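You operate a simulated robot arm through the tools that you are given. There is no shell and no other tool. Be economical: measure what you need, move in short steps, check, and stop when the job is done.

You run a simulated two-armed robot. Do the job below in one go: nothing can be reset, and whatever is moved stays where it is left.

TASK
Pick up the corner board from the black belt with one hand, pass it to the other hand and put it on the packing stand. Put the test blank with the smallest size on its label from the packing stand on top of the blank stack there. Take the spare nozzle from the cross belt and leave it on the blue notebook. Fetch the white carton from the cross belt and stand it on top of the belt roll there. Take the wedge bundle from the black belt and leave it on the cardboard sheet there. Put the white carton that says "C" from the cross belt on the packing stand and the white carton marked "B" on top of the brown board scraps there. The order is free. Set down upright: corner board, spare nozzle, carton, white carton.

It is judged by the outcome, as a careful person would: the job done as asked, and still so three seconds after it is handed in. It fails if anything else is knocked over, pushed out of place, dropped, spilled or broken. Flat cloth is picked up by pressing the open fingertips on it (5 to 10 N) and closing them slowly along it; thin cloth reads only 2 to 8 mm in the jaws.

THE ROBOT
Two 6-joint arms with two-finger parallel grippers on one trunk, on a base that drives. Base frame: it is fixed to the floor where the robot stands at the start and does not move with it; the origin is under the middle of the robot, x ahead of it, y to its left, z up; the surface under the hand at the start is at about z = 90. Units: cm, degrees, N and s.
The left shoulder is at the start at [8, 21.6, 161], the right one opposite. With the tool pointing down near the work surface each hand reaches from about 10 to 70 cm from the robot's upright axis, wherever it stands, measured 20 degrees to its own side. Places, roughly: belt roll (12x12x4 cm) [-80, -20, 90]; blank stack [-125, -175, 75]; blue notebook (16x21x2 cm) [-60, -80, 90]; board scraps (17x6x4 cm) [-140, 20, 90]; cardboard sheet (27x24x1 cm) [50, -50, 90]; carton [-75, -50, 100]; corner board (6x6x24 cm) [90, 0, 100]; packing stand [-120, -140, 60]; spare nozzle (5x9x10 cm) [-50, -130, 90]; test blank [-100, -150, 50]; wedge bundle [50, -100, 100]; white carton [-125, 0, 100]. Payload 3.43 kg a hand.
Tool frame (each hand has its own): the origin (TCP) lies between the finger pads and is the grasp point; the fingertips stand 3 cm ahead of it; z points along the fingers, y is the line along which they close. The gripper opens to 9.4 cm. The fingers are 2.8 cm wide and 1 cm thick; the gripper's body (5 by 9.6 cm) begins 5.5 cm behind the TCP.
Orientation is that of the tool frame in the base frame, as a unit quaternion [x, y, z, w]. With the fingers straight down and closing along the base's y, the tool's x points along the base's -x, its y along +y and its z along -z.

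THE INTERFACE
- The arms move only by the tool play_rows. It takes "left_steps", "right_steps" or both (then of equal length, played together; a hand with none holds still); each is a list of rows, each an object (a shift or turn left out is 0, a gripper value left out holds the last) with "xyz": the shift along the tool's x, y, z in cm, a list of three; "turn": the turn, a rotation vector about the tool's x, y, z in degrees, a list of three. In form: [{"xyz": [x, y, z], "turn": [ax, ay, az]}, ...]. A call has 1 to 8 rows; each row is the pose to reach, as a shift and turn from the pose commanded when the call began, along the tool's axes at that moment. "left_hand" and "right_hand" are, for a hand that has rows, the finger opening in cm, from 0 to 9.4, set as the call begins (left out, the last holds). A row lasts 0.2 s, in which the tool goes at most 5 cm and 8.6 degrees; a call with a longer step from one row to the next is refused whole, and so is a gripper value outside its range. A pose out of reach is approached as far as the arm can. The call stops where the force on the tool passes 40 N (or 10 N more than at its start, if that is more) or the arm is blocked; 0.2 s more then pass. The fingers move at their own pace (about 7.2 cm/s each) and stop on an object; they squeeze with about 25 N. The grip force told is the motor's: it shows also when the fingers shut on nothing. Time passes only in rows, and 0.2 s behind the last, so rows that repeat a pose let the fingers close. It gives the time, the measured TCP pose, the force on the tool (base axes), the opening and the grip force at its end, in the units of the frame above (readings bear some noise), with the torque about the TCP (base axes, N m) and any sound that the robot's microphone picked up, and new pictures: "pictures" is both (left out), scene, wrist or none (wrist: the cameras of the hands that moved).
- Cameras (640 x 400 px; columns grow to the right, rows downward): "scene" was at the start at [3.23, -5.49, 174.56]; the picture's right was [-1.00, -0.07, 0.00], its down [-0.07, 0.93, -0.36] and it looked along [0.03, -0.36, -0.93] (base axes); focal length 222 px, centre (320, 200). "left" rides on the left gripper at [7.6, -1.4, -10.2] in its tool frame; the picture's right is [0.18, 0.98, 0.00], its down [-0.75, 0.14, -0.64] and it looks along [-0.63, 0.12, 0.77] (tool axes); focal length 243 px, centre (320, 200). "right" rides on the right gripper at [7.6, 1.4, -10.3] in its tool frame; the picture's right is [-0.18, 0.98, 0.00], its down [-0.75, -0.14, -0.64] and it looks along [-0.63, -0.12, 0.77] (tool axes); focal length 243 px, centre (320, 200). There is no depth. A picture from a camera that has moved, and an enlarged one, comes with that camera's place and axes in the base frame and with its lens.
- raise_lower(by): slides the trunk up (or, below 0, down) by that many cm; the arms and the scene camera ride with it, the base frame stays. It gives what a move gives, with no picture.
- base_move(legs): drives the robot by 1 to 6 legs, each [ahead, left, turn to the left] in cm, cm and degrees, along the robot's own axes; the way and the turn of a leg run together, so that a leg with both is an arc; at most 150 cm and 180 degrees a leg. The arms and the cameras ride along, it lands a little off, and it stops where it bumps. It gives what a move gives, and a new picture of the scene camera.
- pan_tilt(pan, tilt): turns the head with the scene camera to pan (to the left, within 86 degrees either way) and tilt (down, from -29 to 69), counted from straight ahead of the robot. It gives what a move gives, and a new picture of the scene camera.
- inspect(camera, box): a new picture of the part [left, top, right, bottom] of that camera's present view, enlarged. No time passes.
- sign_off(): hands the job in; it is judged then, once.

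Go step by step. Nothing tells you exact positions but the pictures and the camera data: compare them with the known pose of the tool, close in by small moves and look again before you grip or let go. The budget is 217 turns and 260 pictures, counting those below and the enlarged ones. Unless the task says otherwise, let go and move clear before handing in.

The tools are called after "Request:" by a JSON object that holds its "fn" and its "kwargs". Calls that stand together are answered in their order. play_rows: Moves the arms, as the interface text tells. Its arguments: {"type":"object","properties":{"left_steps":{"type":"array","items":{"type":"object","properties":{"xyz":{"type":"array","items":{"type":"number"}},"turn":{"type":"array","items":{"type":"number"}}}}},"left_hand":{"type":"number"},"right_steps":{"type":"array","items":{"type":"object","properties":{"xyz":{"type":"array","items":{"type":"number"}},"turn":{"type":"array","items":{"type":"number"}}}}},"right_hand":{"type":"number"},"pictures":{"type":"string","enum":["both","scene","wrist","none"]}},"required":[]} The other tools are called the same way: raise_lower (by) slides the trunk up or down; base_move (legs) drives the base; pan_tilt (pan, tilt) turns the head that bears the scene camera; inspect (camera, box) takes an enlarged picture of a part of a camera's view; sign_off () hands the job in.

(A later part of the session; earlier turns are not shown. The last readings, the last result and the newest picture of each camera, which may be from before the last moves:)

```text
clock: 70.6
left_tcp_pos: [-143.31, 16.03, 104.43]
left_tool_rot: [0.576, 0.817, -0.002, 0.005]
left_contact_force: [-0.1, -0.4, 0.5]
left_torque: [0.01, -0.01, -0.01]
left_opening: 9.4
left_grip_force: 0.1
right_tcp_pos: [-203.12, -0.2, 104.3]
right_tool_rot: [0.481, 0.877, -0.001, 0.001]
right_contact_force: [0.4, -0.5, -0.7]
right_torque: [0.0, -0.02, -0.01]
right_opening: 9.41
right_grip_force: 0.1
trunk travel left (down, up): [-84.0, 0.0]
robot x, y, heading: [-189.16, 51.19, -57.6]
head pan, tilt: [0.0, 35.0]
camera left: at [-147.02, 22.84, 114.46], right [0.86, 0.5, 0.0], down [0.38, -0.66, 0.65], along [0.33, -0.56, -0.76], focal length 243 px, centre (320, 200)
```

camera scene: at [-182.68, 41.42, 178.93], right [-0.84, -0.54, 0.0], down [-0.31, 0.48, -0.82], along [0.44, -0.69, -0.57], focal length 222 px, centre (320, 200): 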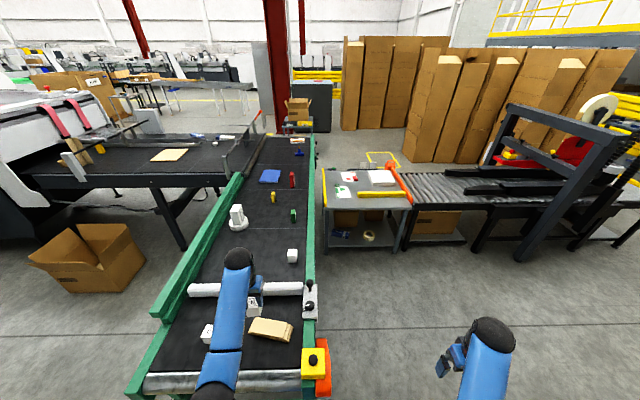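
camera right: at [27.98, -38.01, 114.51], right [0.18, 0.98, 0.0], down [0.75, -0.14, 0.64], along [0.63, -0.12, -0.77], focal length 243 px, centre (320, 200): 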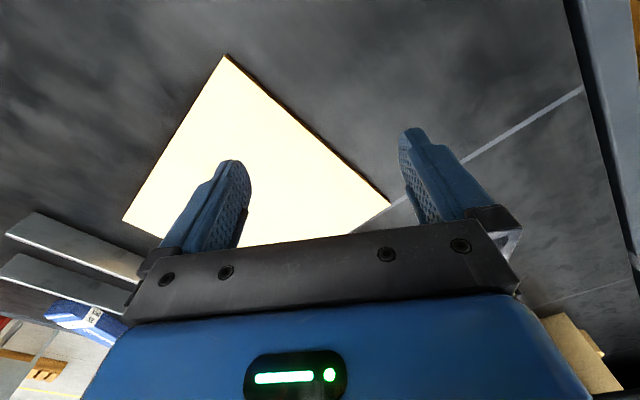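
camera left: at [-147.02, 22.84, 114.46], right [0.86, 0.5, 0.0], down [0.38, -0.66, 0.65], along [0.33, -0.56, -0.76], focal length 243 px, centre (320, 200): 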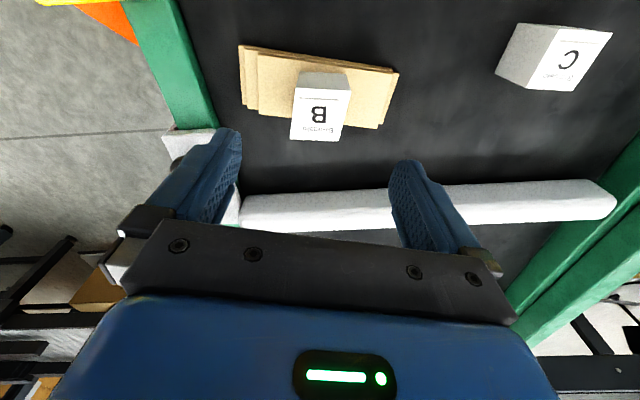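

B sits on the scraps. Now bring the left hand over C by driving left.

Request:
{"fn": "base_move", "kwargs": {"legs": [[-2, 22, 0]]}}

Request:
{"fn": "play_rows", "kwargs": {"left_steps": [{"xyz": [0, 0, 2]}], "pictures": "wrist"}}

```text
clock: 72.3
left_tcp_pos: [-126.0, 29.29, 104.18]
left_tool_rot: [0.577, 0.816, 0.0, 0.006]
left_contact_force: [-0.6, -0.5, -0.1]
left_torque: [0.04, -0.01, -0.02]
left_opening: 9.39
left_grip_force: 0.0
right_tcp_pos: [-185.9, 13.24, 104.02]
right_tool_rot: [0.48, 0.877, 0.002, 0.0]
right_contact_force: [-0.6, 0.1, 0.6]
right_torque: [-0.01, -0.03, 0.01]
right_opening: 9.36
right_grip_force: 0.0
trunk travel left (down, up): [-84.0, 0.0]
robot x, y, heading: [-171.53, 64.64, -57.4]
head pan, tilt: [0.0, 35.0]
camera scene: at [-166.07, 54.3, 178.92], right [-0.84, -0.54, 0.0], down [-0.31, 0.49, -0.82], along [0.44, -0.69, -0.57], focal length 222 px, centre (320, 200)
```

scene: 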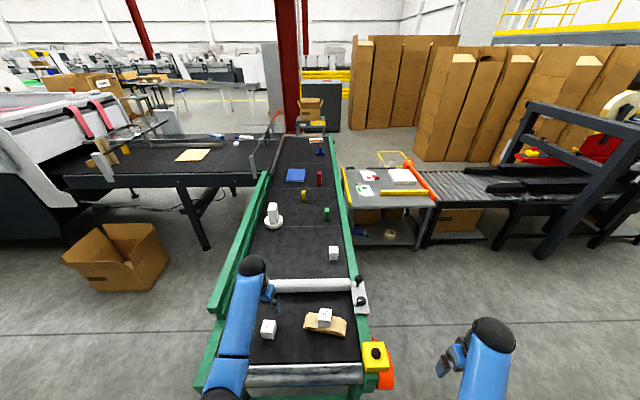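

```text
clock: 72.7
left_tcp_pos: [-125.4, 29.64, 102.29]
left_tool_rot: [0.576, 0.817, -0.004, 0.004]
left_contact_force: [0.8, -0.5, -0.4]
left_torque: [0.01, 0.01, -0.01]
left_opening: 9.4
left_grip_force: 0.0
right_tcp_pos: [-185.36, 13.55, 104.27]
right_tool_rot: [0.481, 0.877, -0.002, 0.0]
right_contact_force: [0.6, -0.6, -0.2]
right_torque: [-0.03, 0.01, 0.0]
right_opening: 9.38
right_grip_force: 0.1
trunk travel left (down, up): [-84.0, 0.0]
robot x, y, heading: [-171.76, 64.73, -57.5]
head pan, tilt: [0.0, 35.0]
camera left: at [-129.27, 36.46, 112.36], right [0.86, 0.5, 0.0], down [0.38, -0.66, 0.65], along [0.33, -0.56, -0.76], focal length 243 px, centre (320, 200)
```

left: 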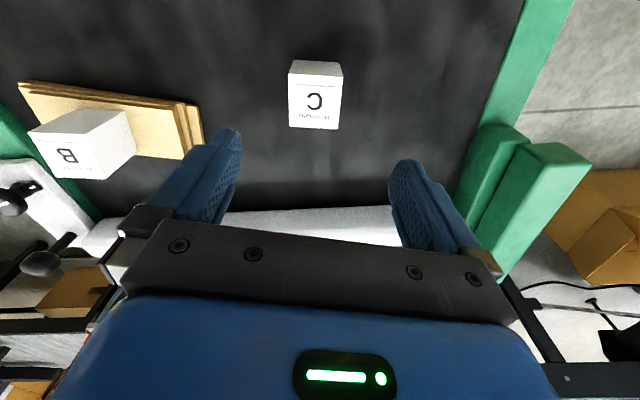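

Request:
{"fn": "play_rows", "kwargs": {"left_steps": [{"xyz": [0.9, -0.6, 3]}, {"xyz": [0.9, -0.6, 6]}], "pictures": "wrist"}}

```text
clock: 73.3
left_tcp_pos: [-126.33, 30.29, 96.24]
left_tool_rot: [0.576, 0.817, -0.003, 0.005]
left_contact_force: [0.9, -0.5, -0.7]
left_torque: [0.0, 0.01, -0.02]
left_opening: 9.41
left_grip_force: 0.0
right_tcp_pos: [-185.55, 13.59, 104.35]
right_tool_rot: [0.481, 0.877, -0.002, 0.0]
right_contact_force: [0.4, -0.6, -0.5]
right_torque: [0.01, 0.02, 0.03]
right_opening: 9.42
right_grip_force: 0.0
trunk travel left (down, up): [-84.0, 0.0]
robot x, y, heading: [-171.7, 64.53, -57.8]
head pan, tilt: [0.0, 35.0]
camera left: at [-130.17, 37.06, 106.37], right [0.86, 0.5, 0.0], down [0.38, -0.66, 0.65], along [0.33, -0.56, -0.76], focal length 243 px, centre (320, 200)
```

left: 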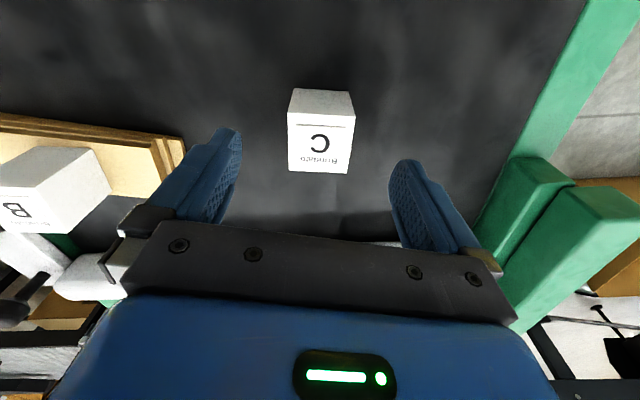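

Request:
{"fn": "play_rows", "kwargs": {"left_steps": [{"xyz": [0, 0, 3]}, {"xyz": [0, 0, 5]}], "pictures": "none"}}

Request:
{"fn": "play_rows", "kwargs": {"left_steps": [{}, {}, {}, {}, {}], "left_hand": 0, "pictures": "none"}}

Request:
{"fn": "play_rows", "kwargs": {"left_steps": [{"xyz": [0, 0, -3]}, {"xyz": [0, 0, -8]}, {"xyz": [0, 0, -12]}], "pictures": "wrist"}}

```text
clock: 73.9
left_tcp_pos: [-126.38, 30.0, 91.32]
left_tool_rot: [0.576, 0.817, -0.001, 0.004]
left_contact_force: [0.8, -0.4, 0.7]
left_torque: [0.02, -0.02, 0.0]
left_opening: 9.41
left_grip_force: 0.1
right_tcp_pos: [-185.45, 13.44, 104.15]
right_tool_rot: [0.481, 0.877, -0.001, 0.0]
right_contact_force: [0.0, -0.3, -0.4]
right_torque: [0.0, 0.02, 0.01]
right_opening: 9.39
right_grip_force: 0.1
trunk travel left (down, up): [-84.0, 0.0]
robot x, y, heading: [-171.79, 64.96, -57.4]
head pan, tilt: [0.0, 35.0]
```

```text
clock: 75.1
left_tcp_pos: [-126.42, 30.05, 91.26]
left_tool_rot: [0.577, 0.817, -0.003, 0.005]
left_contact_force: [-0.6, 0.2, 0.1]
left_torque: [0.01, -0.01, 0.0]
left_opening: 4.44
left_grip_force: 24.7
right_tcp_pos: [-185.69, 13.54, 104.12]
right_tool_rot: [0.481, 0.877, -0.002, 0.0]
right_contact_force: [0.6, 0.0, 0.5]
right_torque: [0.02, -0.03, -0.01]
right_opening: 9.39
right_grip_force: 0.1
trunk travel left (down, up): [-84.0, 0.0]
robot x, y, heading: [-171.66, 64.59, -57.6]
head pan, tilt: [0.0, 35.0]
```

```text
clock: 75.9
left_tcp_pos: [-126.57, 30.23, 103.29]
left_tool_rot: [0.577, 0.817, -0.002, 0.004]
left_contact_force: [0.1, 0.3, 0.3]
left_torque: [0.04, 0.0, -0.02]
left_opening: 4.44
left_grip_force: 25.5
right_tcp_pos: [-185.58, 13.51, 104.31]
right_tool_rot: [0.481, 0.877, -0.002, 0.0]
right_contact_force: [0.7, 0.3, 0.6]
right_torque: [0.0, -0.01, 0.02]
right_opening: 9.39
right_grip_force: 0.1
trunk travel left (down, up): [-84.0, 0.0]
robot x, y, heading: [-171.97, 64.48, -57.4]
head pan, tilt: [0.0, 35.0]
camera left: at [-130.31, 36.99, 113.39], right [0.86, 0.5, 0.0], down [0.38, -0.66, 0.65], along [0.33, -0.56, -0.76], focal length 243 px, centre (320, 200)
```

left: 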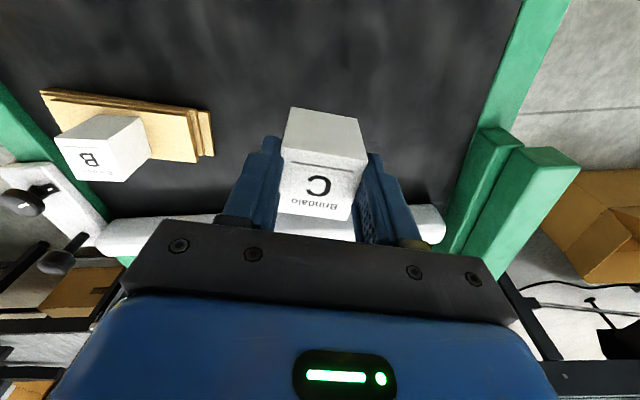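

C is held. Back away, go right past the belt corner and ahead to the packing stand.

Request:
{"fn": "base_move", "kwargs": {"legs": [[-25, 0, 0], [0, -60, 0], [145, 0, 0]]}}

```text
clock: 87.5
left_tcp_pos: [-112.12, -102.37, 103.19]
left_tool_rot: [0.574, 0.819, -0.002, 0.005]
left_contact_force: [-0.5, -0.2, -0.5]
left_torque: [-0.01, 0.01, 0.0]
left_opening: 4.49
left_grip_force: 24.8
right_tcp_pos: [-171.21, -119.42, 104.22]
right_tool_rot: [0.477, 0.879, -0.002, 0.001]
right_contact_force: [-0.6, 0.4, -0.3]
right_torque: [-0.01, 0.0, 0.0]
right_opening: 9.38
right_grip_force: 0.1
trunk travel left (down, up): [-84.0, 0.0]
robot x, y, heading: [-157.51, -67.86, -57.2]
head pan, tilt: [0.0, 35.0]
camera scene: at [-151.44, -77.99, 178.94], right [-0.84, -0.54, 0.0], down [-0.31, 0.48, -0.82], along [0.45, -0.69, -0.57], focal length 222 px, centre (320, 200)
```

scene: 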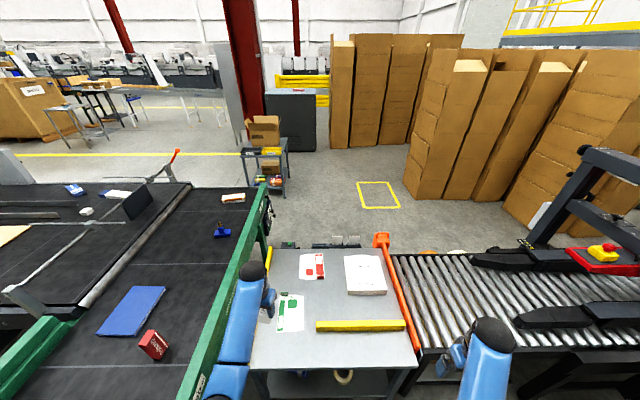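

The packing stand is in clear view with flat printed blanks. Zoom to read their sizes.

Request:
{"fn": "inspect", "kwargs": {"camera": "scene", "box": [260, 230, 420, 340]}}

Request:
{"fn": "inspect", "kwargs": {"camera": "scene", "box": [290, 245, 340, 285]}}

Request:
{"fn": "inspect", "kwargs": {"camera": "scene", "box": [265, 285, 315, 340]}}

```text
3.64 times, centred on (340, 285) of scene
camera zoom: at [-151.44, -77.99, 178.94], right [-0.84, -0.54, 0.0], down [-0.31, 0.48, -0.82], along [0.45, -0.69, -0.57], focal length 809 px, centre (247, -109)
```

zoom: 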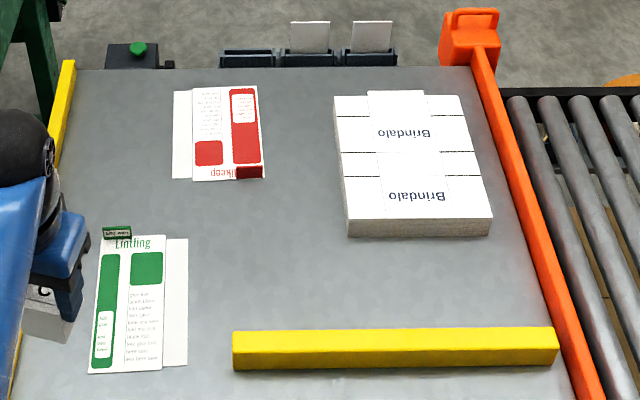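

```text
10.00 times, centred on (315, 265) of scene
camera zoom: at [-151.44, -77.99, 178.94], right [-0.84, -0.54, 0.0], down [-0.31, 0.48, -0.82], along [0.45, -0.69, -0.57], focal length 2224 px, centre (370, -450)
```

zoom: 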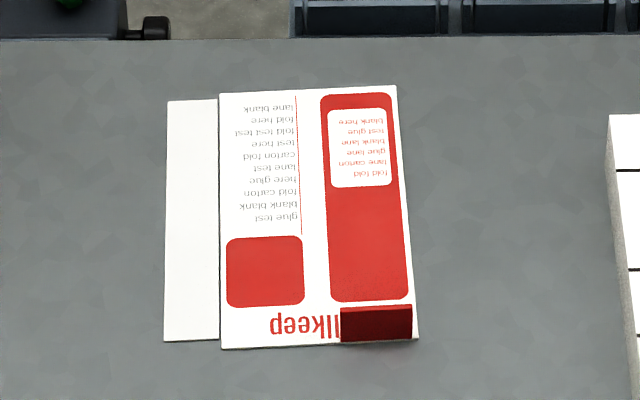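

```text
7.27 times, centred on (290, 312) of scene
camera zoom: at [-151.44, -77.99, 178.94], right [-0.84, -0.54, 0.0], down [-0.31, 0.48, -0.82], along [0.45, -0.69, -0.57], focal length 1617 px, centre (538, -618)
```

zoom: 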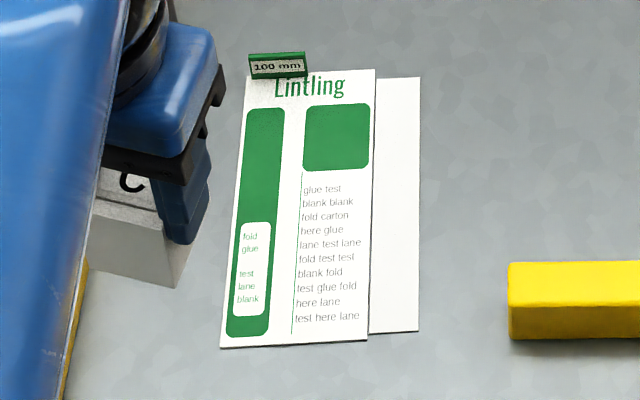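

Green blank's tab says 100 mm; the red one's tab label faces away. First place C: lower the trunk and view the stand with the wrist camera.

Request:
{"fn": "raise_lower", "kwargs": {"by": -25}}

Request:
{"fn": "play_rows", "kwargs": {"left_steps": [{"xyz": [-3, -1, 0]}, {"xyz": [-6, -2, 0]}], "pictures": "both"}}

```text
clock: 90.1
left_tcp_pos: [-112.12, -102.4, 78.32]
left_tool_rot: [0.574, 0.819, -0.002, 0.004]
left_contact_force: [0.1, 0.4, 0.0]
left_torque: [0.01, -0.03, -0.01]
left_opening: 4.44
left_grip_force: 24.8
right_tcp_pos: [-171.26, -119.56, 79.2]
right_tool_rot: [0.478, 0.879, -0.001, 0.0]
right_contact_force: [-0.1, -0.5, 0.1]
right_torque: [-0.01, 0.04, -0.02]
right_opening: 9.41
right_grip_force: 0.0
trunk travel left (down, up): [-59.0, 25.0]
robot x, y, heading: [-157.25, -68.33, -56.9]
head pan, tilt: [0.0, 35.0]
```

```text
clock: 90.7
left_tcp_pos: [-111.85, -108.82, 78.17]
left_tool_rot: [0.574, 0.819, -0.001, 0.004]
left_contact_force: [-0.2, -0.2, -0.1]
left_torque: [-0.03, 0.0, -0.01]
left_opening: 4.46
left_grip_force: 25.1
right_tcp_pos: [-171.18, -119.63, 79.22]
right_tool_rot: [0.478, 0.879, -0.001, -0.001]
right_contact_force: [0.0, 0.1, -0.7]
right_torque: [-0.01, 0.02, 0.01]
right_opening: 9.37
right_grip_force: 0.0
trunk travel left (down, up): [-59.0, 25.0]
robot x, y, heading: [-157.45, -68.37, -57.2]
head pan, tilt: [0.0, 35.0]
camera scene: at [-151.37, -78.24, 153.91], right [-0.84, -0.54, 0.0], down [-0.31, 0.48, -0.82], along [0.45, -0.69, -0.57], focal length 222 px, centre (320, 200)
camera left: at [-115.85, -102.03, 88.34], right [0.86, 0.51, 0.0], down [0.39, -0.66, 0.65], along [0.33, -0.56, -0.76], focal length 243 px, centre (320, 200)
```

scene: 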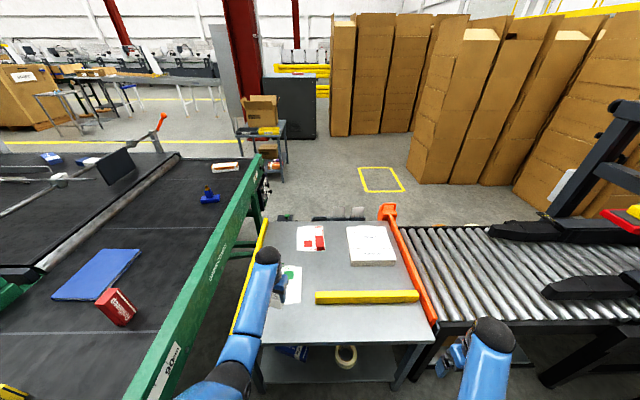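
left: 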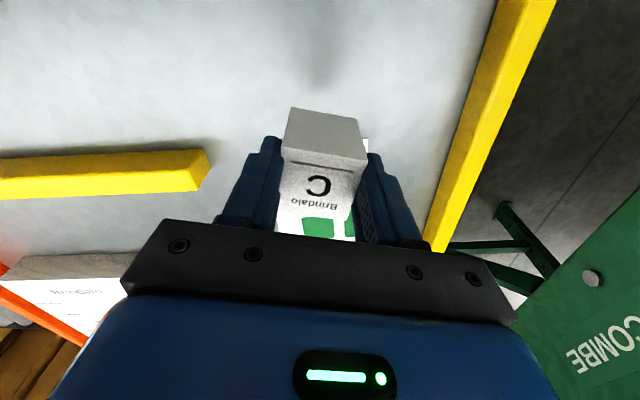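

C is over the front-left free area. Move back 3 cm and lower to contact.

Request:
{"fn": "play_rows", "kwargs": {"left_steps": [{"xyz": [3, 0, 2]}, {"xyz": [3, 0, 5]}, {"xyz": [3, 0, 7]}, {"xyz": [3, 0, 8]}, {"xyz": [3, 0, 9]}, {"xyz": [3, 0, 10]}, {"xyz": [3, 0, 11]}, {"xyz": [3, 0, 12]}], "pictures": "wrist"}}

```text
clock: 92.4
left_tcp_pos: [-112.91, -106.12, 67.95]
left_tool_rot: [0.574, 0.819, -0.003, 0.009]
left_contact_force: [-9.2, 13.3, 31.3]
left_torque: [0.54, 0.32, -0.01]
left_opening: 4.48
left_grip_force: 24.2
right_tcp_pos: [-171.26, -119.21, 79.46]
right_tool_rot: [0.478, 0.878, 0.0, 0.002]
right_contact_force: [0.2, 0.1, -0.2]
right_torque: [0.0, 0.01, -0.05]
right_opening: 9.37
right_grip_force: 0.0
trunk travel left (down, up): [-59.0, 25.0]
robot x, y, heading: [-157.46, -68.32, -57.3]
head pan, tilt: [0.0, 35.0]
stopped in row 8 (left hand): the force on the tool passed its limit at 51 N (the readings are from after the stop); the commanded pose is now the measured one
camera left: at [-116.8, -99.23, 77.93], right [0.86, 0.51, 0.0], down [0.38, -0.65, 0.66], along [0.34, -0.57, -0.75], focal length 243 px, centre (320, 200)
```

left: 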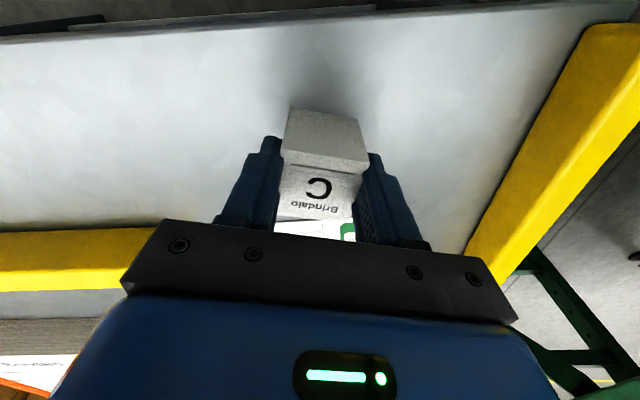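

Request:
{"fn": "play_rows", "kwargs": {"left_steps": [{"xyz": [0, 0, -0.3]}, {"xyz": [0, 0, -0.4]}], "pictures": "none"}}

Request:
{"fn": "play_rows", "kwargs": {"left_steps": [{}, {}, {}, {"xyz": [0, 0, -3]}, {"xyz": [0, 0, -7]}, {"xyz": [0, 0, -11]}], "left_hand": 9.4, "pictures": "wrist"}}

```text
clock: 93.0
left_tcp_pos: [-112.69, -106.23, 67.93]
left_tool_rot: [0.573, 0.82, -0.003, 0.009]
left_contact_force: [-3.9, 2.8, 11.7]
left_torque: [0.07, 0.09, 0.01]
left_opening: 4.47
left_grip_force: 25.3
right_tcp_pos: [-171.28, -119.42, 79.28]
right_tool_rot: [0.478, 0.878, -0.002, 0.001]
right_contact_force: [-0.7, -0.4, 0.3]
right_torque: [-0.01, -0.03, 0.0]
right_opening: 9.4
right_grip_force: 0.1
trunk travel left (down, up): [-59.0, 25.0]
robot x, y, heading: [-157.41, -68.48, -56.8]
head pan, tilt: [0.0, 35.0]
```

```text
clock: 94.4
left_tcp_pos: [-112.92, -105.94, 78.93]
left_tool_rot: [0.574, 0.819, -0.003, 0.008]
left_contact_force: [0.0, -0.2, 0.5]
left_torque: [0.01, -0.02, 0.02]
left_opening: 9.41
left_grip_force: 0.1
right_tcp_pos: [-171.26, -119.48, 79.3]
right_tool_rot: [0.478, 0.878, -0.002, 0.0]
right_contact_force: [-0.1, 1.0, 0.3]
right_torque: [-0.03, -0.02, 0.01]
right_opening: 9.38
right_grip_force: 0.0
trunk travel left (down, up): [-59.0, 25.0]
robot x, y, heading: [-157.77, -68.22, -57.1]
head pan, tilt: [0.0, 35.0]
camera left: at [-116.83, -99.2, 88.97], right [0.86, 0.51, 0.0], down [0.38, -0.65, 0.66], along [0.33, -0.56, -0.76], focal length 243 px, centre (320, 200)
```

left: 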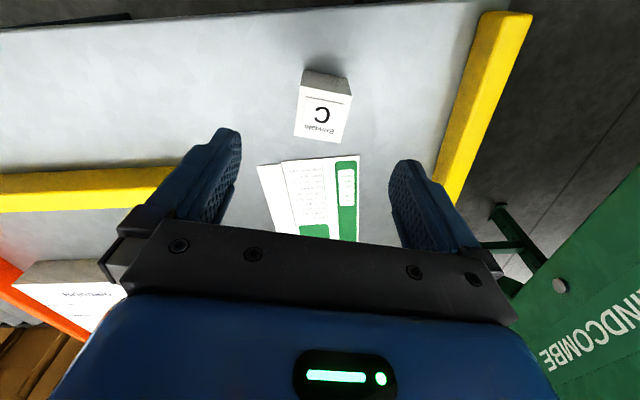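

C stands on the stand. I'll drive closer to inspect the red blank's tab.

Request:
{"fn": "base_move", "kwargs": {"legs": [[18, 0, 0]]}}

Request:
{"fn": "pan_tilt", "kwargs": {"pan": 0, "tilt": 50}}

```text
clock: 95.9
left_tcp_pos: [-103.3, -121.11, 79.07]
left_tool_rot: [0.574, 0.819, -0.004, 0.008]
left_contact_force: [1.0, 0.7, -0.2]
left_torque: [-0.02, 0.01, -0.02]
left_opening: 9.38
left_grip_force: 0.0
right_tcp_pos: [-161.62, -134.38, 79.31]
right_tool_rot: [0.479, 0.878, -0.002, 0.0]
right_contact_force: [0.0, -0.2, 0.4]
right_torque: [0.01, 0.02, 0.0]
right_opening: 9.4
right_grip_force: 0.0
trunk travel left (down, up): [-59.0, 25.0]
robot x, y, heading: [-148.14, -83.26, -56.7]
head pan, tilt: [0.0, 35.0]
camera scene: at [-141.79, -92.89, 153.96], right [-0.84, -0.54, 0.0], down [-0.31, 0.48, -0.82], along [0.45, -0.69, -0.57], focal length 222 px, centre (320, 200)
```

scene: 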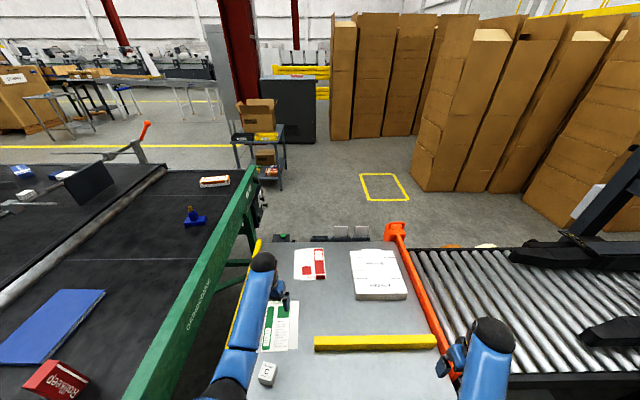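

```text
clock: 96.7
left_tcp_pos: [-103.24, -121.14, 78.8]
left_tool_rot: [0.575, 0.818, -0.003, 0.007]
left_contact_force: [0.3, -0.1, 0.5]
left_torque: [0.0, -0.01, -0.03]
left_opening: 9.39
left_grip_force: 0.0
right_tcp_pos: [-161.41, -134.46, 79.05]
right_tool_rot: [0.478, 0.878, -0.001, 0.0]
right_contact_force: [-0.2, -0.2, 0.4]
right_torque: [0.0, 0.03, 0.0]
right_opening: 9.37
right_grip_force: 0.0
trunk travel left (down, up): [-59.0, 25.0]
robot x, y, heading: [-147.66, -83.05, -57.0]
head pan, tilt: [0.0, 50.0]
camera scene: at [-142.21, -92.25, 151.75], right [-0.84, -0.54, 0.0], down [-0.42, 0.64, -0.64], along [0.35, -0.54, -0.77], focal length 222 px, centre (320, 200)
```

scene: 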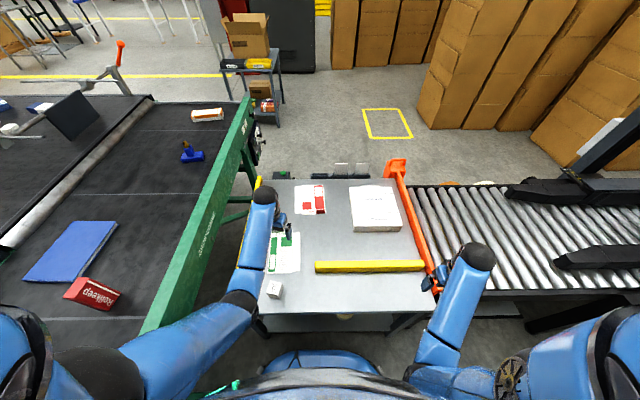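

I need a route to the far side of this area, as the nozzle and wedge bundle are only reachable from there. Looking right.

Request:
{"fn": "pan_tilt", "kwargs": {"pan": -50, "tilt": 15}}

Request:
{"fn": "pan_tilt", "kwargs": {"pan": -86, "tilt": 20}}

```text
clock: 97.9
left_tcp_pos: [-103.21, -121.02, 78.9]
left_tool_rot: [0.574, 0.819, -0.004, 0.008]
left_contact_force: [-0.2, -0.2, 0.4]
left_torque: [-0.02, 0.01, -0.04]
left_opening: 9.41
left_grip_force: 0.2
right_tcp_pos: [-161.5, -134.5, 79.23]
right_tool_rot: [0.479, 0.878, 0.0, 0.0]
right_contact_force: [0.8, -0.3, -0.1]
right_torque: [0.02, 0.0, -0.01]
right_opening: 9.43
right_grip_force: 0.0
trunk travel left (down, up): [-59.0, 25.0]
robot x, y, heading: [-147.69, -83.11, -57.2]
head pan, tilt: [-50.0, 15.0]
camera scene: at [-149.19, -94.63, 157.12], right [-0.96, 0.29, 0.0], down [0.08, 0.25, -0.97], along [-0.28, -0.92, -0.26], focal length 222 px, centre (320, 200)
```

scene: 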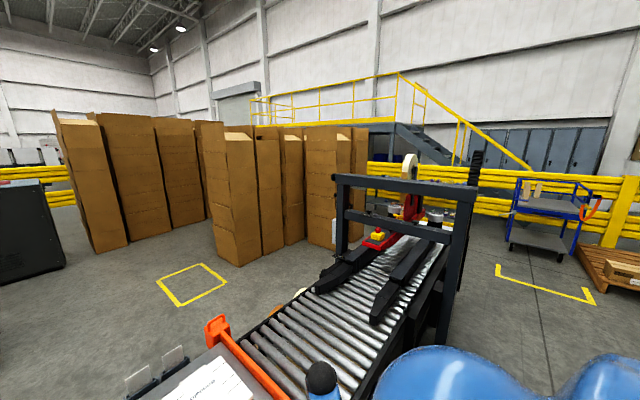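

```text
clock: 98.9
left_tcp_pos: [-103.28, -121.11, 78.89]
left_tool_rot: [0.574, 0.819, -0.004, 0.008]
left_contact_force: [0.2, 0.4, -0.2]
left_torque: [0.03, 0.01, 0.02]
left_opening: 9.38
left_grip_force: 0.0
right_tcp_pos: [-161.48, -134.43, 79.23]
right_tool_rot: [0.479, 0.878, 0.0, 0.0]
right_contact_force: [-0.7, -0.2, 0.5]
right_torque: [0.0, 0.03, 0.01]
right_opening: 9.36
right_grip_force: 0.0
trunk travel left (down, up): [-59.0, 25.0]
robot x, y, heading: [-147.89, -83.33, -57.4]
head pan, tilt: [-85.9, 20.0]
camera scene: at [-153.89, -91.29, 156.32], right [-0.6, 0.8, 0.0], down [0.27, 0.21, -0.94], along [-0.75, -0.57, -0.34], focal length 222 px, centre (320, 200)
```

scene: 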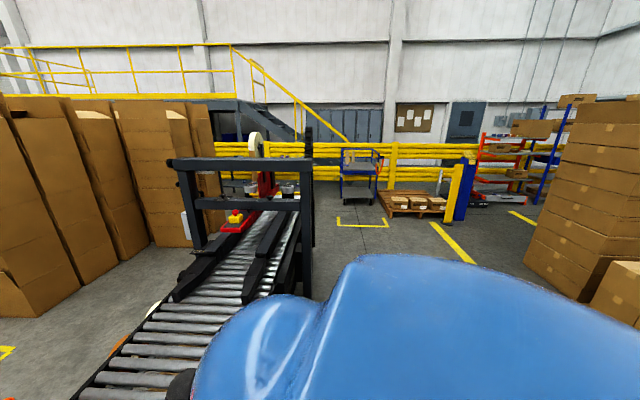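

There's a gap beyond the conveyor's far end. I'll raise, back out, and drive along the conveyor to check it.

Request:
{"fn": "raise_lower", "kwargs": {"by": 25}}

Request:
{"fn": "pan_tilt", "kwargs": {"pan": 0, "tilt": 25}}

Request:
{"fn": "base_move", "kwargs": {"legs": [[-60, 0, 0], [0, 0, -90.5], [130, 0, 0]]}}

```text
clock: 101.5
left_tcp_pos: [-103.16, -121.15, 103.9]
left_tool_rot: [0.574, 0.819, -0.004, 0.009]
left_contact_force: [-0.4, -0.6, 0.6]
left_torque: [0.02, -0.01, 0.0]
left_opening: 9.39
left_grip_force: 0.0
right_tcp_pos: [-161.52, -134.51, 104.24]
right_tool_rot: [0.479, 0.878, -0.001, 0.0]
right_contact_force: [-0.3, 0.1, 1.2]
right_torque: [0.02, 0.01, 0.01]
right_opening: 9.39
right_grip_force: 0.0
trunk travel left (down, up): [-84.0, 0.0]
robot x, y, heading: [-147.6, -83.25, -57.1]
head pan, tilt: [-85.9, 20.0]
```

```text
clock: 103.1
left_tcp_pos: [-103.15, -121.16, 103.85]
left_tool_rot: [0.574, 0.819, -0.004, 0.008]
left_contact_force: [0.9, -0.3, 0.6]
left_torque: [0.03, -0.01, 0.02]
left_opening: 9.39
left_grip_force: 0.0
right_tcp_pos: [-161.4, -134.47, 104.14]
right_tool_rot: [0.479, 0.878, -0.001, 0.0]
right_contact_force: [-0.6, 0.4, -0.3]
right_torque: [0.02, 0.02, 0.02]
right_opening: 9.39
right_grip_force: 0.0
trunk travel left (down, up): [-84.0, 0.0]
robot x, y, heading: [-148.09, -83.01, -57.0]
head pan, tilt: [0.0, 25.0]
camera scene: at [-141.44, -93.44, 180.5], right [-0.84, -0.54, 0.0], down [-0.23, 0.36, -0.91], along [0.49, -0.76, -0.42], focal length 222 px, centre (320, 200)
```

scene: 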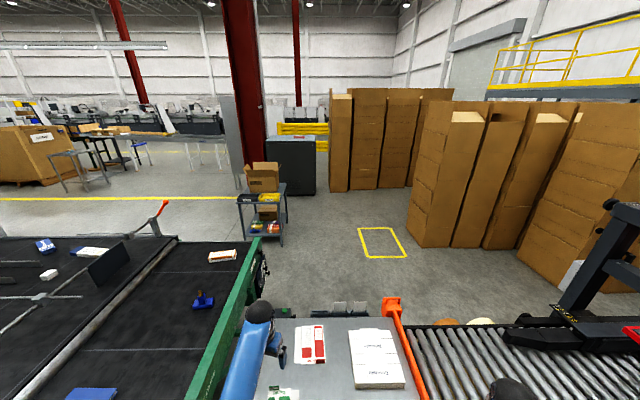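

```text
clock: 116.5
left_tcp_pos: [-329.63, -146.46, 103.88]
left_tool_rot: [0.986, 0.166, -0.009, 0.003]
left_contact_force: [-0.8, -0.1, -0.6]
left_torque: [-0.03, 0.01, -0.02]
left_opening: 9.42
left_grip_force: 0.0
right_tcp_pos: [-342.06, -88.02, 104.27]
right_tool_rot: [0.961, 0.276, -0.001, 0.0]
right_contact_force: [0.0, 0.0, 1.1]
right_torque: [-0.01, 0.02, 0.0]
right_opening: 9.39
right_grip_force: 0.1
trunk travel left (down, up): [-84.0, 0.0]
robot x, y, heading: [-291.29, -102.29, -148.3]
head pan, tilt: [0.0, 25.0]
camera scene: at [-301.59, -108.73, 180.52], right [-0.53, 0.85, 0.0], down [0.36, 0.22, -0.91], along [-0.77, -0.48, -0.42], focal length 222 px, centre (320, 200)
```

scene: 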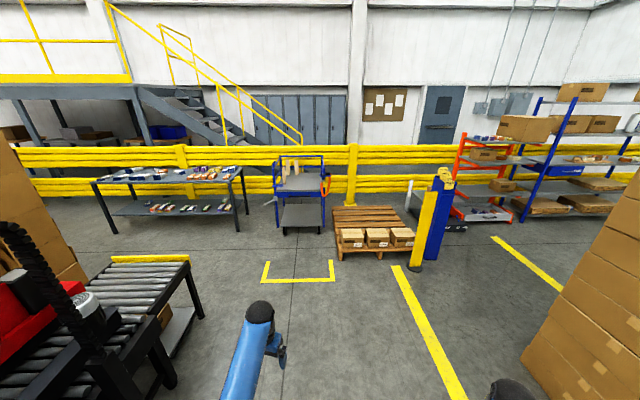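

The gap past the conveyor end is about 1.4 m. I'll tuck the right hand in and drive around.

Request:
{"fn": "play_rows", "kwargs": {"right_steps": [{"xyz": [0, 5, 0]}, {"xyz": [0, 10, 0]}, {"xyz": [0, 15, 0]}, {"xyz": [0, 19, 0]}], "pictures": "none"}}

Request:
{"fn": "base_move", "kwargs": {"legs": [[145, 0, 0], [48, 0, 0], [0, 120, 0]]}}

```text
clock: 117.5
left_tcp_pos: [-329.7, -146.41, 103.88]
left_tool_rot: [0.986, 0.166, -0.009, 0.003]
left_contact_force: [-0.2, -0.9, 0.1]
left_torque: [-0.02, -0.02, -0.04]
left_opening: 9.4
left_grip_force: 0.0
right_tcp_pos: [-332.12, -104.19, 104.21]
right_tool_rot: [0.962, 0.275, 0.0, -0.001]
right_contact_force: [1.1, 0.0, 0.2]
right_torque: [-0.02, -0.03, 0.02]
right_opening: 9.42
right_grip_force: 0.0
trunk travel left (down, up): [-84.0, 0.0]
robot x, y, heading: [-291.21, -102.14, -147.8]
head pan, tilt: [0.0, 25.0]
```

```text
clock: 132.9
left_tcp_pos: [-431.29, -350.67, 103.93]
left_tool_rot: [0.987, 0.16, -0.008, 0.004]
left_contact_force: [0.5, 0.2, 0.2]
left_torque: [0.02, 0.02, 0.01]
left_opening: 9.37
left_grip_force: 0.0
right_tcp_pos: [-433.14, -308.28, 104.21]
right_tool_rot: [0.963, 0.269, -0.001, 0.0]
right_contact_force: [0.7, -0.7, -1.1]
right_torque: [-0.01, -0.02, -0.01]
right_opening: 9.41
right_grip_force: 0.0
trunk travel left (down, up): [-84.0, 0.0]
robot x, y, heading: [-391.92, -307.09, -148.4]
head pan, tilt: [0.0, 25.0]
camera scene: at [-402.8, -313.32, 180.5], right [-0.52, 0.85, 0.0], down [0.36, 0.22, -0.91], along [-0.77, -0.47, -0.42], focal length 222 px, centre (320, 200)
```

scene: 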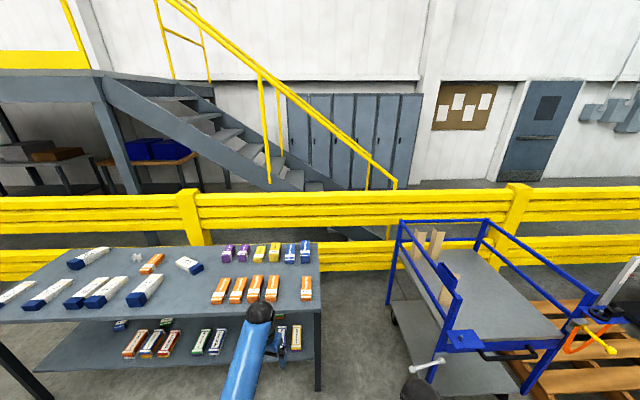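

I'm close to a product table, so I'll back slightly and check to the left before continuing.

Request:
{"fn": "base_move", "kwargs": {"legs": [[-8, 0, 0]]}}

Request:
{"fn": "pan_tilt", "kwargs": {"pan": 85, "tilt": 35}}

```text
clock: 133.9
left_tcp_pos: [-425.25, -347.22, 103.35]
left_tool_rot: [0.987, 0.16, -0.005, 0.002]
left_contact_force: [-0.6, -0.2, -1.6]
left_torque: [0.02, -0.05, 0.01]
left_opening: 9.42
left_grip_force: 0.0
right_tcp_pos: [-427.31, -304.86, 103.73]
right_tool_rot: [0.963, 0.27, 0.004, -0.002]
right_contact_force: [0.1, -0.8, 0.1]
right_torque: [0.0, -0.03, -0.05]
right_opening: 9.41
right_grip_force: 0.0
trunk travel left (down, up): [-84.0, 0.0]
robot x, y, heading: [-385.11, -302.85, -148.3]
head pan, tilt: [0.0, 25.0]
camera scene: at [-397.45, -310.29, 180.35], right [-0.52, 0.85, 0.0], down [0.37, 0.23, -0.9], along [-0.77, -0.47, -0.43], focal length 222 px, centre (320, 200)
```

scene: 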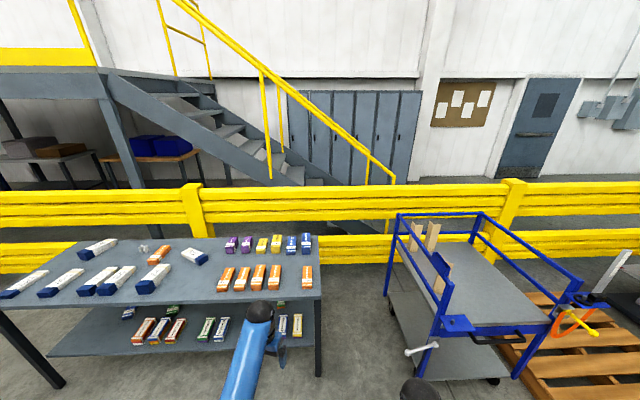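

```text
clock: 135.5
left_tcp_pos: [-424.51, -346.8, 103.93]
left_tool_rot: [0.987, 0.16, -0.009, 0.003]
left_contact_force: [-0.4, -0.3, -0.4]
left_torque: [0.03, 0.02, -0.02]
left_opening: 9.39
left_grip_force: 0.1
right_tcp_pos: [-426.55, -304.37, 104.34]
right_tool_rot: [0.963, 0.27, -0.001, -0.001]
right_contact_force: [0.0, 0.4, -0.1]
right_torque: [0.01, -0.02, 0.03]
right_opening: 9.41
right_grip_force: 0.1
trunk travel left (down, up): [-84.0, 0.0]
robot x, y, heading: [-385.27, -302.87, -148.7]
head pan, tilt: [85.0, 35.0]
camera scene: at [-384.22, -312.45, 178.93], right [-0.9, -0.44, 0.0], down [-0.25, 0.51, -0.82], along [0.36, -0.73, -0.57], focal length 222 px, centre (320, 200)
```

scene: 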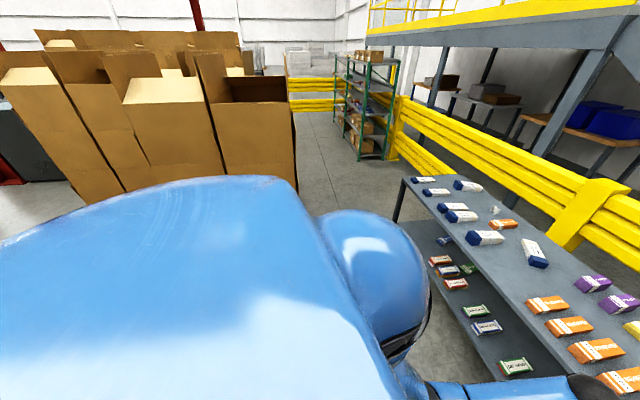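

The gap on the left looks passable. Strafe left, then turn right (away from the cartons) to face back along the conveyor.

Request:
{"fn": "base_move", "kwargs": {"legs": [[0, 84, 0], [0, 0, -90], [0, 0, -89]]}}

Request:
{"fn": "pan_tilt", "kwargs": {"pan": 0, "tilt": 35}}

```text
clock: 147.5
left_tcp_pos: [-304.0, -329.95, 103.81]
left_tool_rot: [-0.171, 0.985, 0.003, 0.009]
left_contact_force: [-0.2, 0.4, 1.4]
left_torque: [-0.03, -0.02, 0.0]
left_opening: 9.42
left_grip_force: 0.0
right_tcp_pos: [-301.09, -372.36, 104.17]
right_tool_rot: [-0.28, 0.96, -0.001, 0.001]
right_contact_force: [0.1, -0.2, 0.4]
right_torque: [0.0, 0.03, -0.01]
right_opening: 9.39
right_grip_force: 0.1
trunk travel left (down, up): [-84.0, 0.0]
robot x, y, heading: [-342.37, -374.33, 32.8]
head pan, tilt: [85.0, 35.0]
camera scene: at [-343.81, -365.01, 178.93], right [0.89, 0.46, 0.0], down [0.27, -0.51, -0.82], along [-0.38, 0.73, -0.57], focal length 222 px, centre (320, 200)
```

scene: 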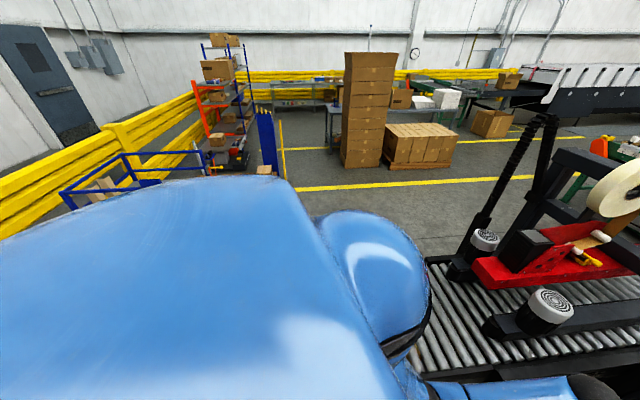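

```text
clock: 149.1
left_tcp_pos: [-303.95, -329.95, 103.96]
left_tool_rot: [-0.17, 0.985, 0.003, 0.008]
left_contact_force: [-0.5, -0.5, 0.1]
left_torque: [0.01, 0.0, 0.01]
left_opening: 9.4
left_grip_force: 0.0
right_tcp_pos: [-301.01, -372.35, 104.09]
right_tool_rot: [-0.281, 0.96, -0.001, 0.002]
right_contact_force: [-0.1, -0.3, -0.2]
right_torque: [0.0, 0.02, -0.01]
right_opening: 9.43
right_grip_force: 0.0
trunk travel left (down, up): [-84.0, 0.0]
robot x, y, heading: [-342.17, -374.26, 32.8]
head pan, tilt: [0.0, 35.0]
camera scene: at [-332.29, -368.09, 178.93], right [0.54, -0.84, 0.0], down [-0.48, -0.31, -0.82], along [0.69, 0.44, -0.57], focal length 222 px, centre (320, 200)
```

scene: 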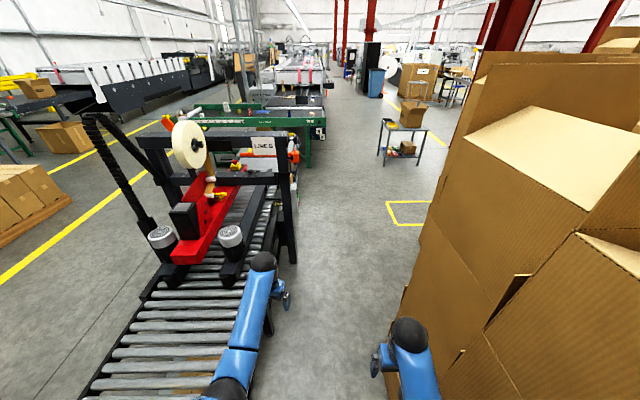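

The corridor is clear: arch on the left, cartons on the right. Tuck the left hand and go forward, drifting right.

Request:
{"fn": "play_rows", "kwargs": {"left_steps": [{"xyz": [0, -4, 0], "turn": [0, 0, -6.5]}, {"xyz": [0, -8, 0], "turn": [0, 0, -13]}], "pictures": "none"}}

Request:
{"fn": "base_move", "kwargs": {"legs": [[60, -6, 0], [90, -24, 0]]}}

```text
clock: 149.7
left_tcp_pos: [-301.17, -337.66, 103.91]
left_tool_rot: [-0.283, 0.959, 0.003, 0.008]
left_contact_force: [-0.2, -0.1, 0.7]
left_torque: [0.01, 0.0, -0.01]
left_opening: 9.4
left_grip_force: 0.0
right_tcp_pos: [-301.02, -372.46, 104.26]
right_tool_rot: [-0.282, 0.96, 0.001, 0.001]
right_contact_force: [0.4, 0.5, 0.1]
right_torque: [-0.03, -0.01, -0.03]
right_opening: 9.39
right_grip_force: 0.1
trunk travel left (down, up): [-84.0, 0.0]
robot x, y, heading: [-341.65, -374.42, 32.7]
head pan, tilt: [0.0, 35.0]
```

```text
clock: 157.6
left_tcp_pos: [-159.55, -282.07, 103.88]
left_tool_rot: [-0.284, 0.959, 0.003, 0.008]
left_contact_force: [0.3, 0.2, 0.0]
left_torque: [0.01, -0.01, 0.01]
left_opening: 9.4
left_grip_force: 0.1
right_tcp_pos: [-159.14, -316.88, 104.3]
right_tool_rot: [-0.283, 0.959, 0.0, 0.001]
right_contact_force: [-0.2, 1.2, 0.1]
right_torque: [0.0, -0.02, -0.01]
right_opening: 9.41
right_grip_force: 0.0
trunk travel left (down, up): [-84.0, 0.0]
robot x, y, heading: [-200.23, -319.52, 32.9]
head pan, tilt: [0.0, 35.0]
camera scene: at [-190.57, -312.81, 178.94], right [0.54, -0.84, 0.0], down [-0.48, -0.31, -0.82], along [0.69, 0.45, -0.57], focal length 222 px, centre (320, 200)
```

scene: 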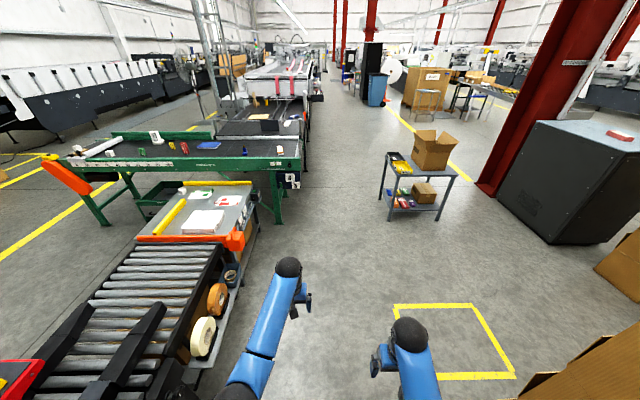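

Open floor reached. Drive alongside the stand's far side and turn left to face it.

Request:
{"fn": "base_move", "kwargs": {"legs": [[150, 0, 0], [12, 0, 0], [0, 0, 89]]}}

```text
clock: 169.6
left_tcp_pos: [-100.06, -189.99, 103.85]
left_tool_rot: [0.87, -0.492, -0.007, -0.004]
left_contact_force: [0.3, 0.2, 0.0]
left_torque: [-0.02, -0.03, -0.02]
left_opening: 9.39
left_grip_force: 0.0
right_tcp_pos: [-65.29, -190.78, 104.2]
right_tool_rot: [0.87, -0.493, -0.001, -0.001]
right_contact_force: [0.0, -0.5, -0.2]
right_torque: [0.03, -0.02, -0.02]
right_opening: 9.39
right_grip_force: 0.1
trunk travel left (down, up): [-84.0, 0.0]
robot x, y, heading: [-64.63, -231.72, 121.1]
head pan, tilt: [0.0, 35.0]
camera scene: at [-70.63, -221.62, 178.93], right [0.86, 0.51, 0.0], down [0.29, -0.49, -0.82], along [-0.42, 0.7, -0.57], focal length 222 px, centre (320, 200)
```

scene: 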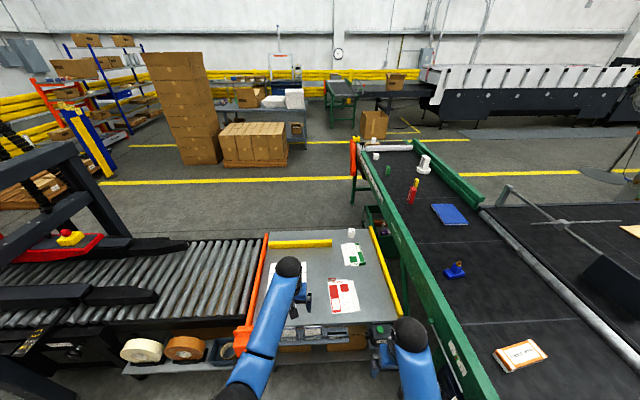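

Request:
{"fn": "inspect", "kwargs": {"camera": "scene", "box": [300, 230, 400, 345]}}

Request:
{"fn": "inspect", "kwargs": {"camera": "scene", "box": [430, 250, 480, 290]}}

```text
3.48 times, centred on (350, 288) of scene
camera zoom: at [-70.63, -221.62, 178.93], right [0.86, 0.51, 0.0], down [0.29, -0.49, -0.82], along [-0.42, 0.7, -0.57], focal length 774 px, centre (216, -104)
```

zoom: 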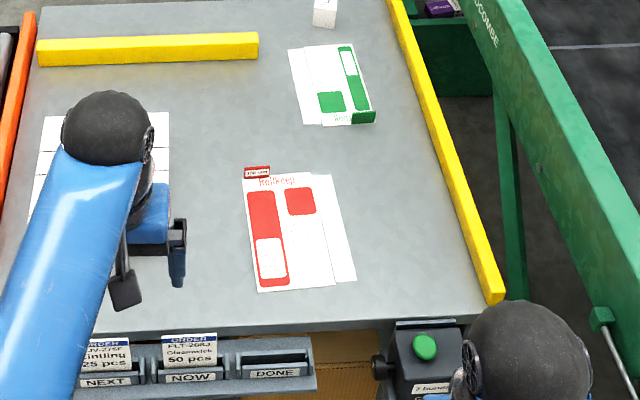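

```text
10.00 times, centred on (455, 270) of scene
camera zoom: at [-70.63, -221.62, 178.93], right [0.86, 0.51, 0.0], down [0.29, -0.49, -0.82], along [-0.42, 0.7, -0.57], focal length 2224 px, centre (-1030, -500)
```

zoom: 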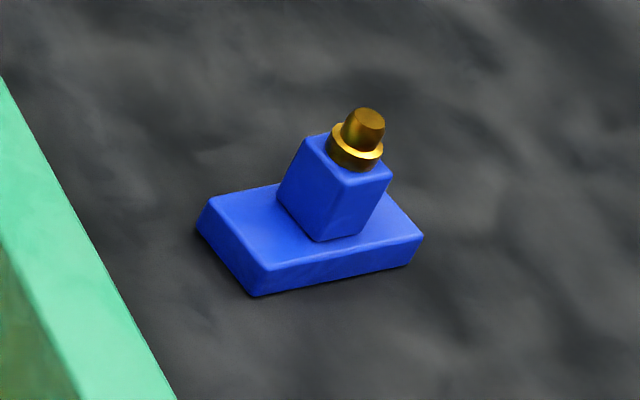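

Request:
{"fn": "inspect", "kwargs": {"camera": "scene", "box": [332, 270, 356, 290]}}

Request:
{"fn": "inspect", "kwargs": {"camera": "scene", "box": [300, 320, 400, 390]}}

```text
16.00 times, centred on (344, 280) of scene
camera zoom: at [-70.63, -221.62, 178.93], right [0.86, 0.51, 0.0], down [0.29, -0.49, -0.82], along [-0.42, 0.7, -0.57], focal length 3558 px, centre (-64, -1080)
```

zoom: 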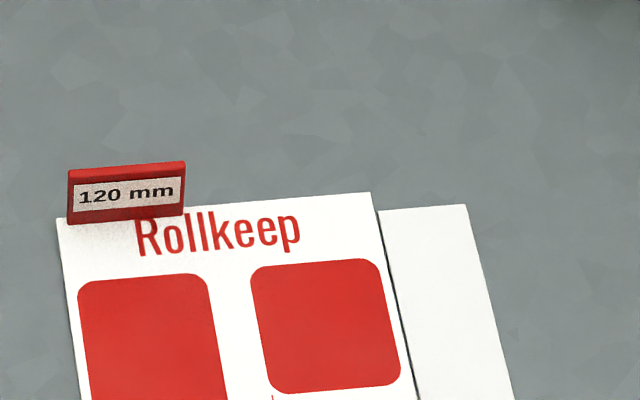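

```text
5.71 times, centred on (350, 355) of scene
camera zoom: at [-70.63, -221.62, 178.93], right [0.86, 0.51, 0.0], down [0.29, -0.49, -0.82], along [-0.42, 0.7, -0.57], focal length 1271 px, centre (149, -686)
```

zoom: 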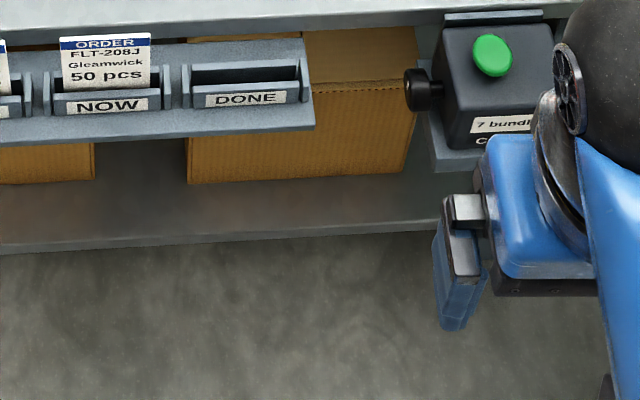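

Red is 120 mm, green is 100 mm, so the green blank is the one. I'll approach the stand from this side with the right hand and look at the green tab.

Request:
{"fn": "base_move", "kwargs": {"legs": [[0, -7, 1], [31, 0, 0]]}}

Request:
{"fn": "play_rows", "kwargs": {"right_steps": [{"xyz": [-5, 0, 0]}, {"xyz": [-10, 0, 0]}, {"xyz": [-15, 0, 0]}, {"xyz": [-20, 0, 0]}, {"xyz": [-25, 0, 0]}, {"xyz": [-28, 0, 0]}], "pictures": "wrist"}}

```text
clock: 172.3
left_tcp_pos: [-110.78, -160.98, 104.09]
left_tool_rot: [0.874, -0.486, -0.009, -0.005]
left_contact_force: [-0.5, -0.5, 0.3]
left_torque: [0.02, -0.01, 0.01]
left_opening: 9.41
left_grip_force: 0.0
right_tcp_pos: [-75.86, -161.41, 104.24]
right_tool_rot: [0.873, -0.487, -0.002, -0.001]
right_contact_force: [-0.7, 0.2, 0.4]
right_torque: [0.01, 0.02, 0.01]
right_opening: 9.39
right_grip_force: 0.1
trunk travel left (down, up): [-84.0, 0.0]
robot x, y, heading: [-74.52, -202.43, 121.6]
head pan, tilt: [0.0, 35.0]
camera scene: at [-80.64, -192.4, 178.96], right [0.85, 0.53, 0.0], down [0.3, -0.49, -0.82], along [-0.43, 0.7, -0.57], focal length 222 px, centre (320, 200)
```

scene: 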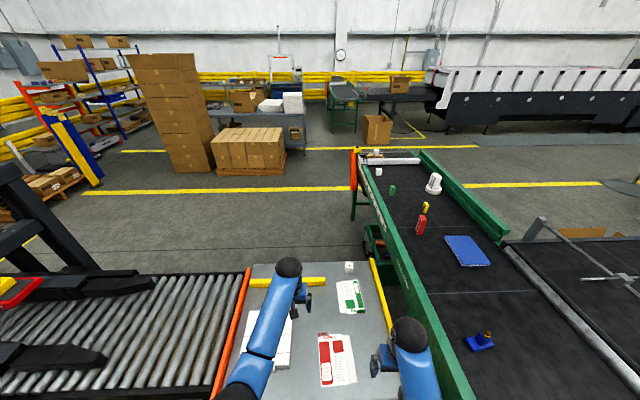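

```text
clock: 173.7
left_tcp_pos: [-111.06, -160.81, 103.88]
left_tool_rot: [0.874, -0.486, -0.008, -0.004]
left_contact_force: [-0.9, -1.2, -0.3]
left_torque: [0.01, -0.02, -0.02]
left_opening: 9.41
left_grip_force: 0.1
right_tcp_pos: [-90.66, -137.23, 104.29]
right_tool_rot: [0.874, -0.487, 0.001, -0.001]
right_contact_force: [1.2, -0.3, -0.4]
right_torque: [0.0, 0.02, -0.03]
right_opening: 9.41
right_grip_force: 0.1
trunk travel left (down, up): [-84.0, 0.0]
robot x, y, heading: [-74.41, -202.61, 121.6]
head pan, tilt: [0.0, 35.0]
camera right: at [-88.0, -144.56, 114.66], right [-0.93, -0.36, 0.0], down [-0.28, 0.71, 0.64], along [-0.23, 0.6, -0.77], focal length 243 px, centre (320, 200)
```

right: 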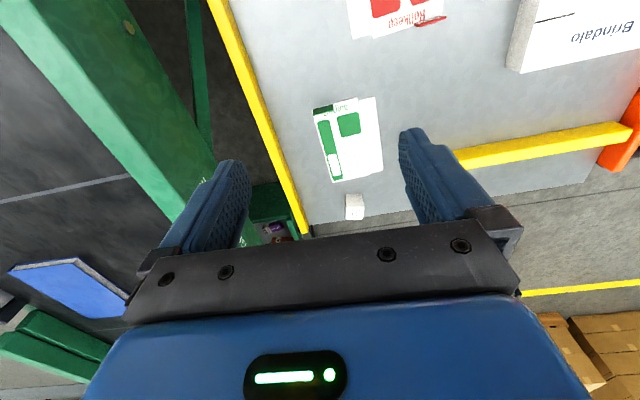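

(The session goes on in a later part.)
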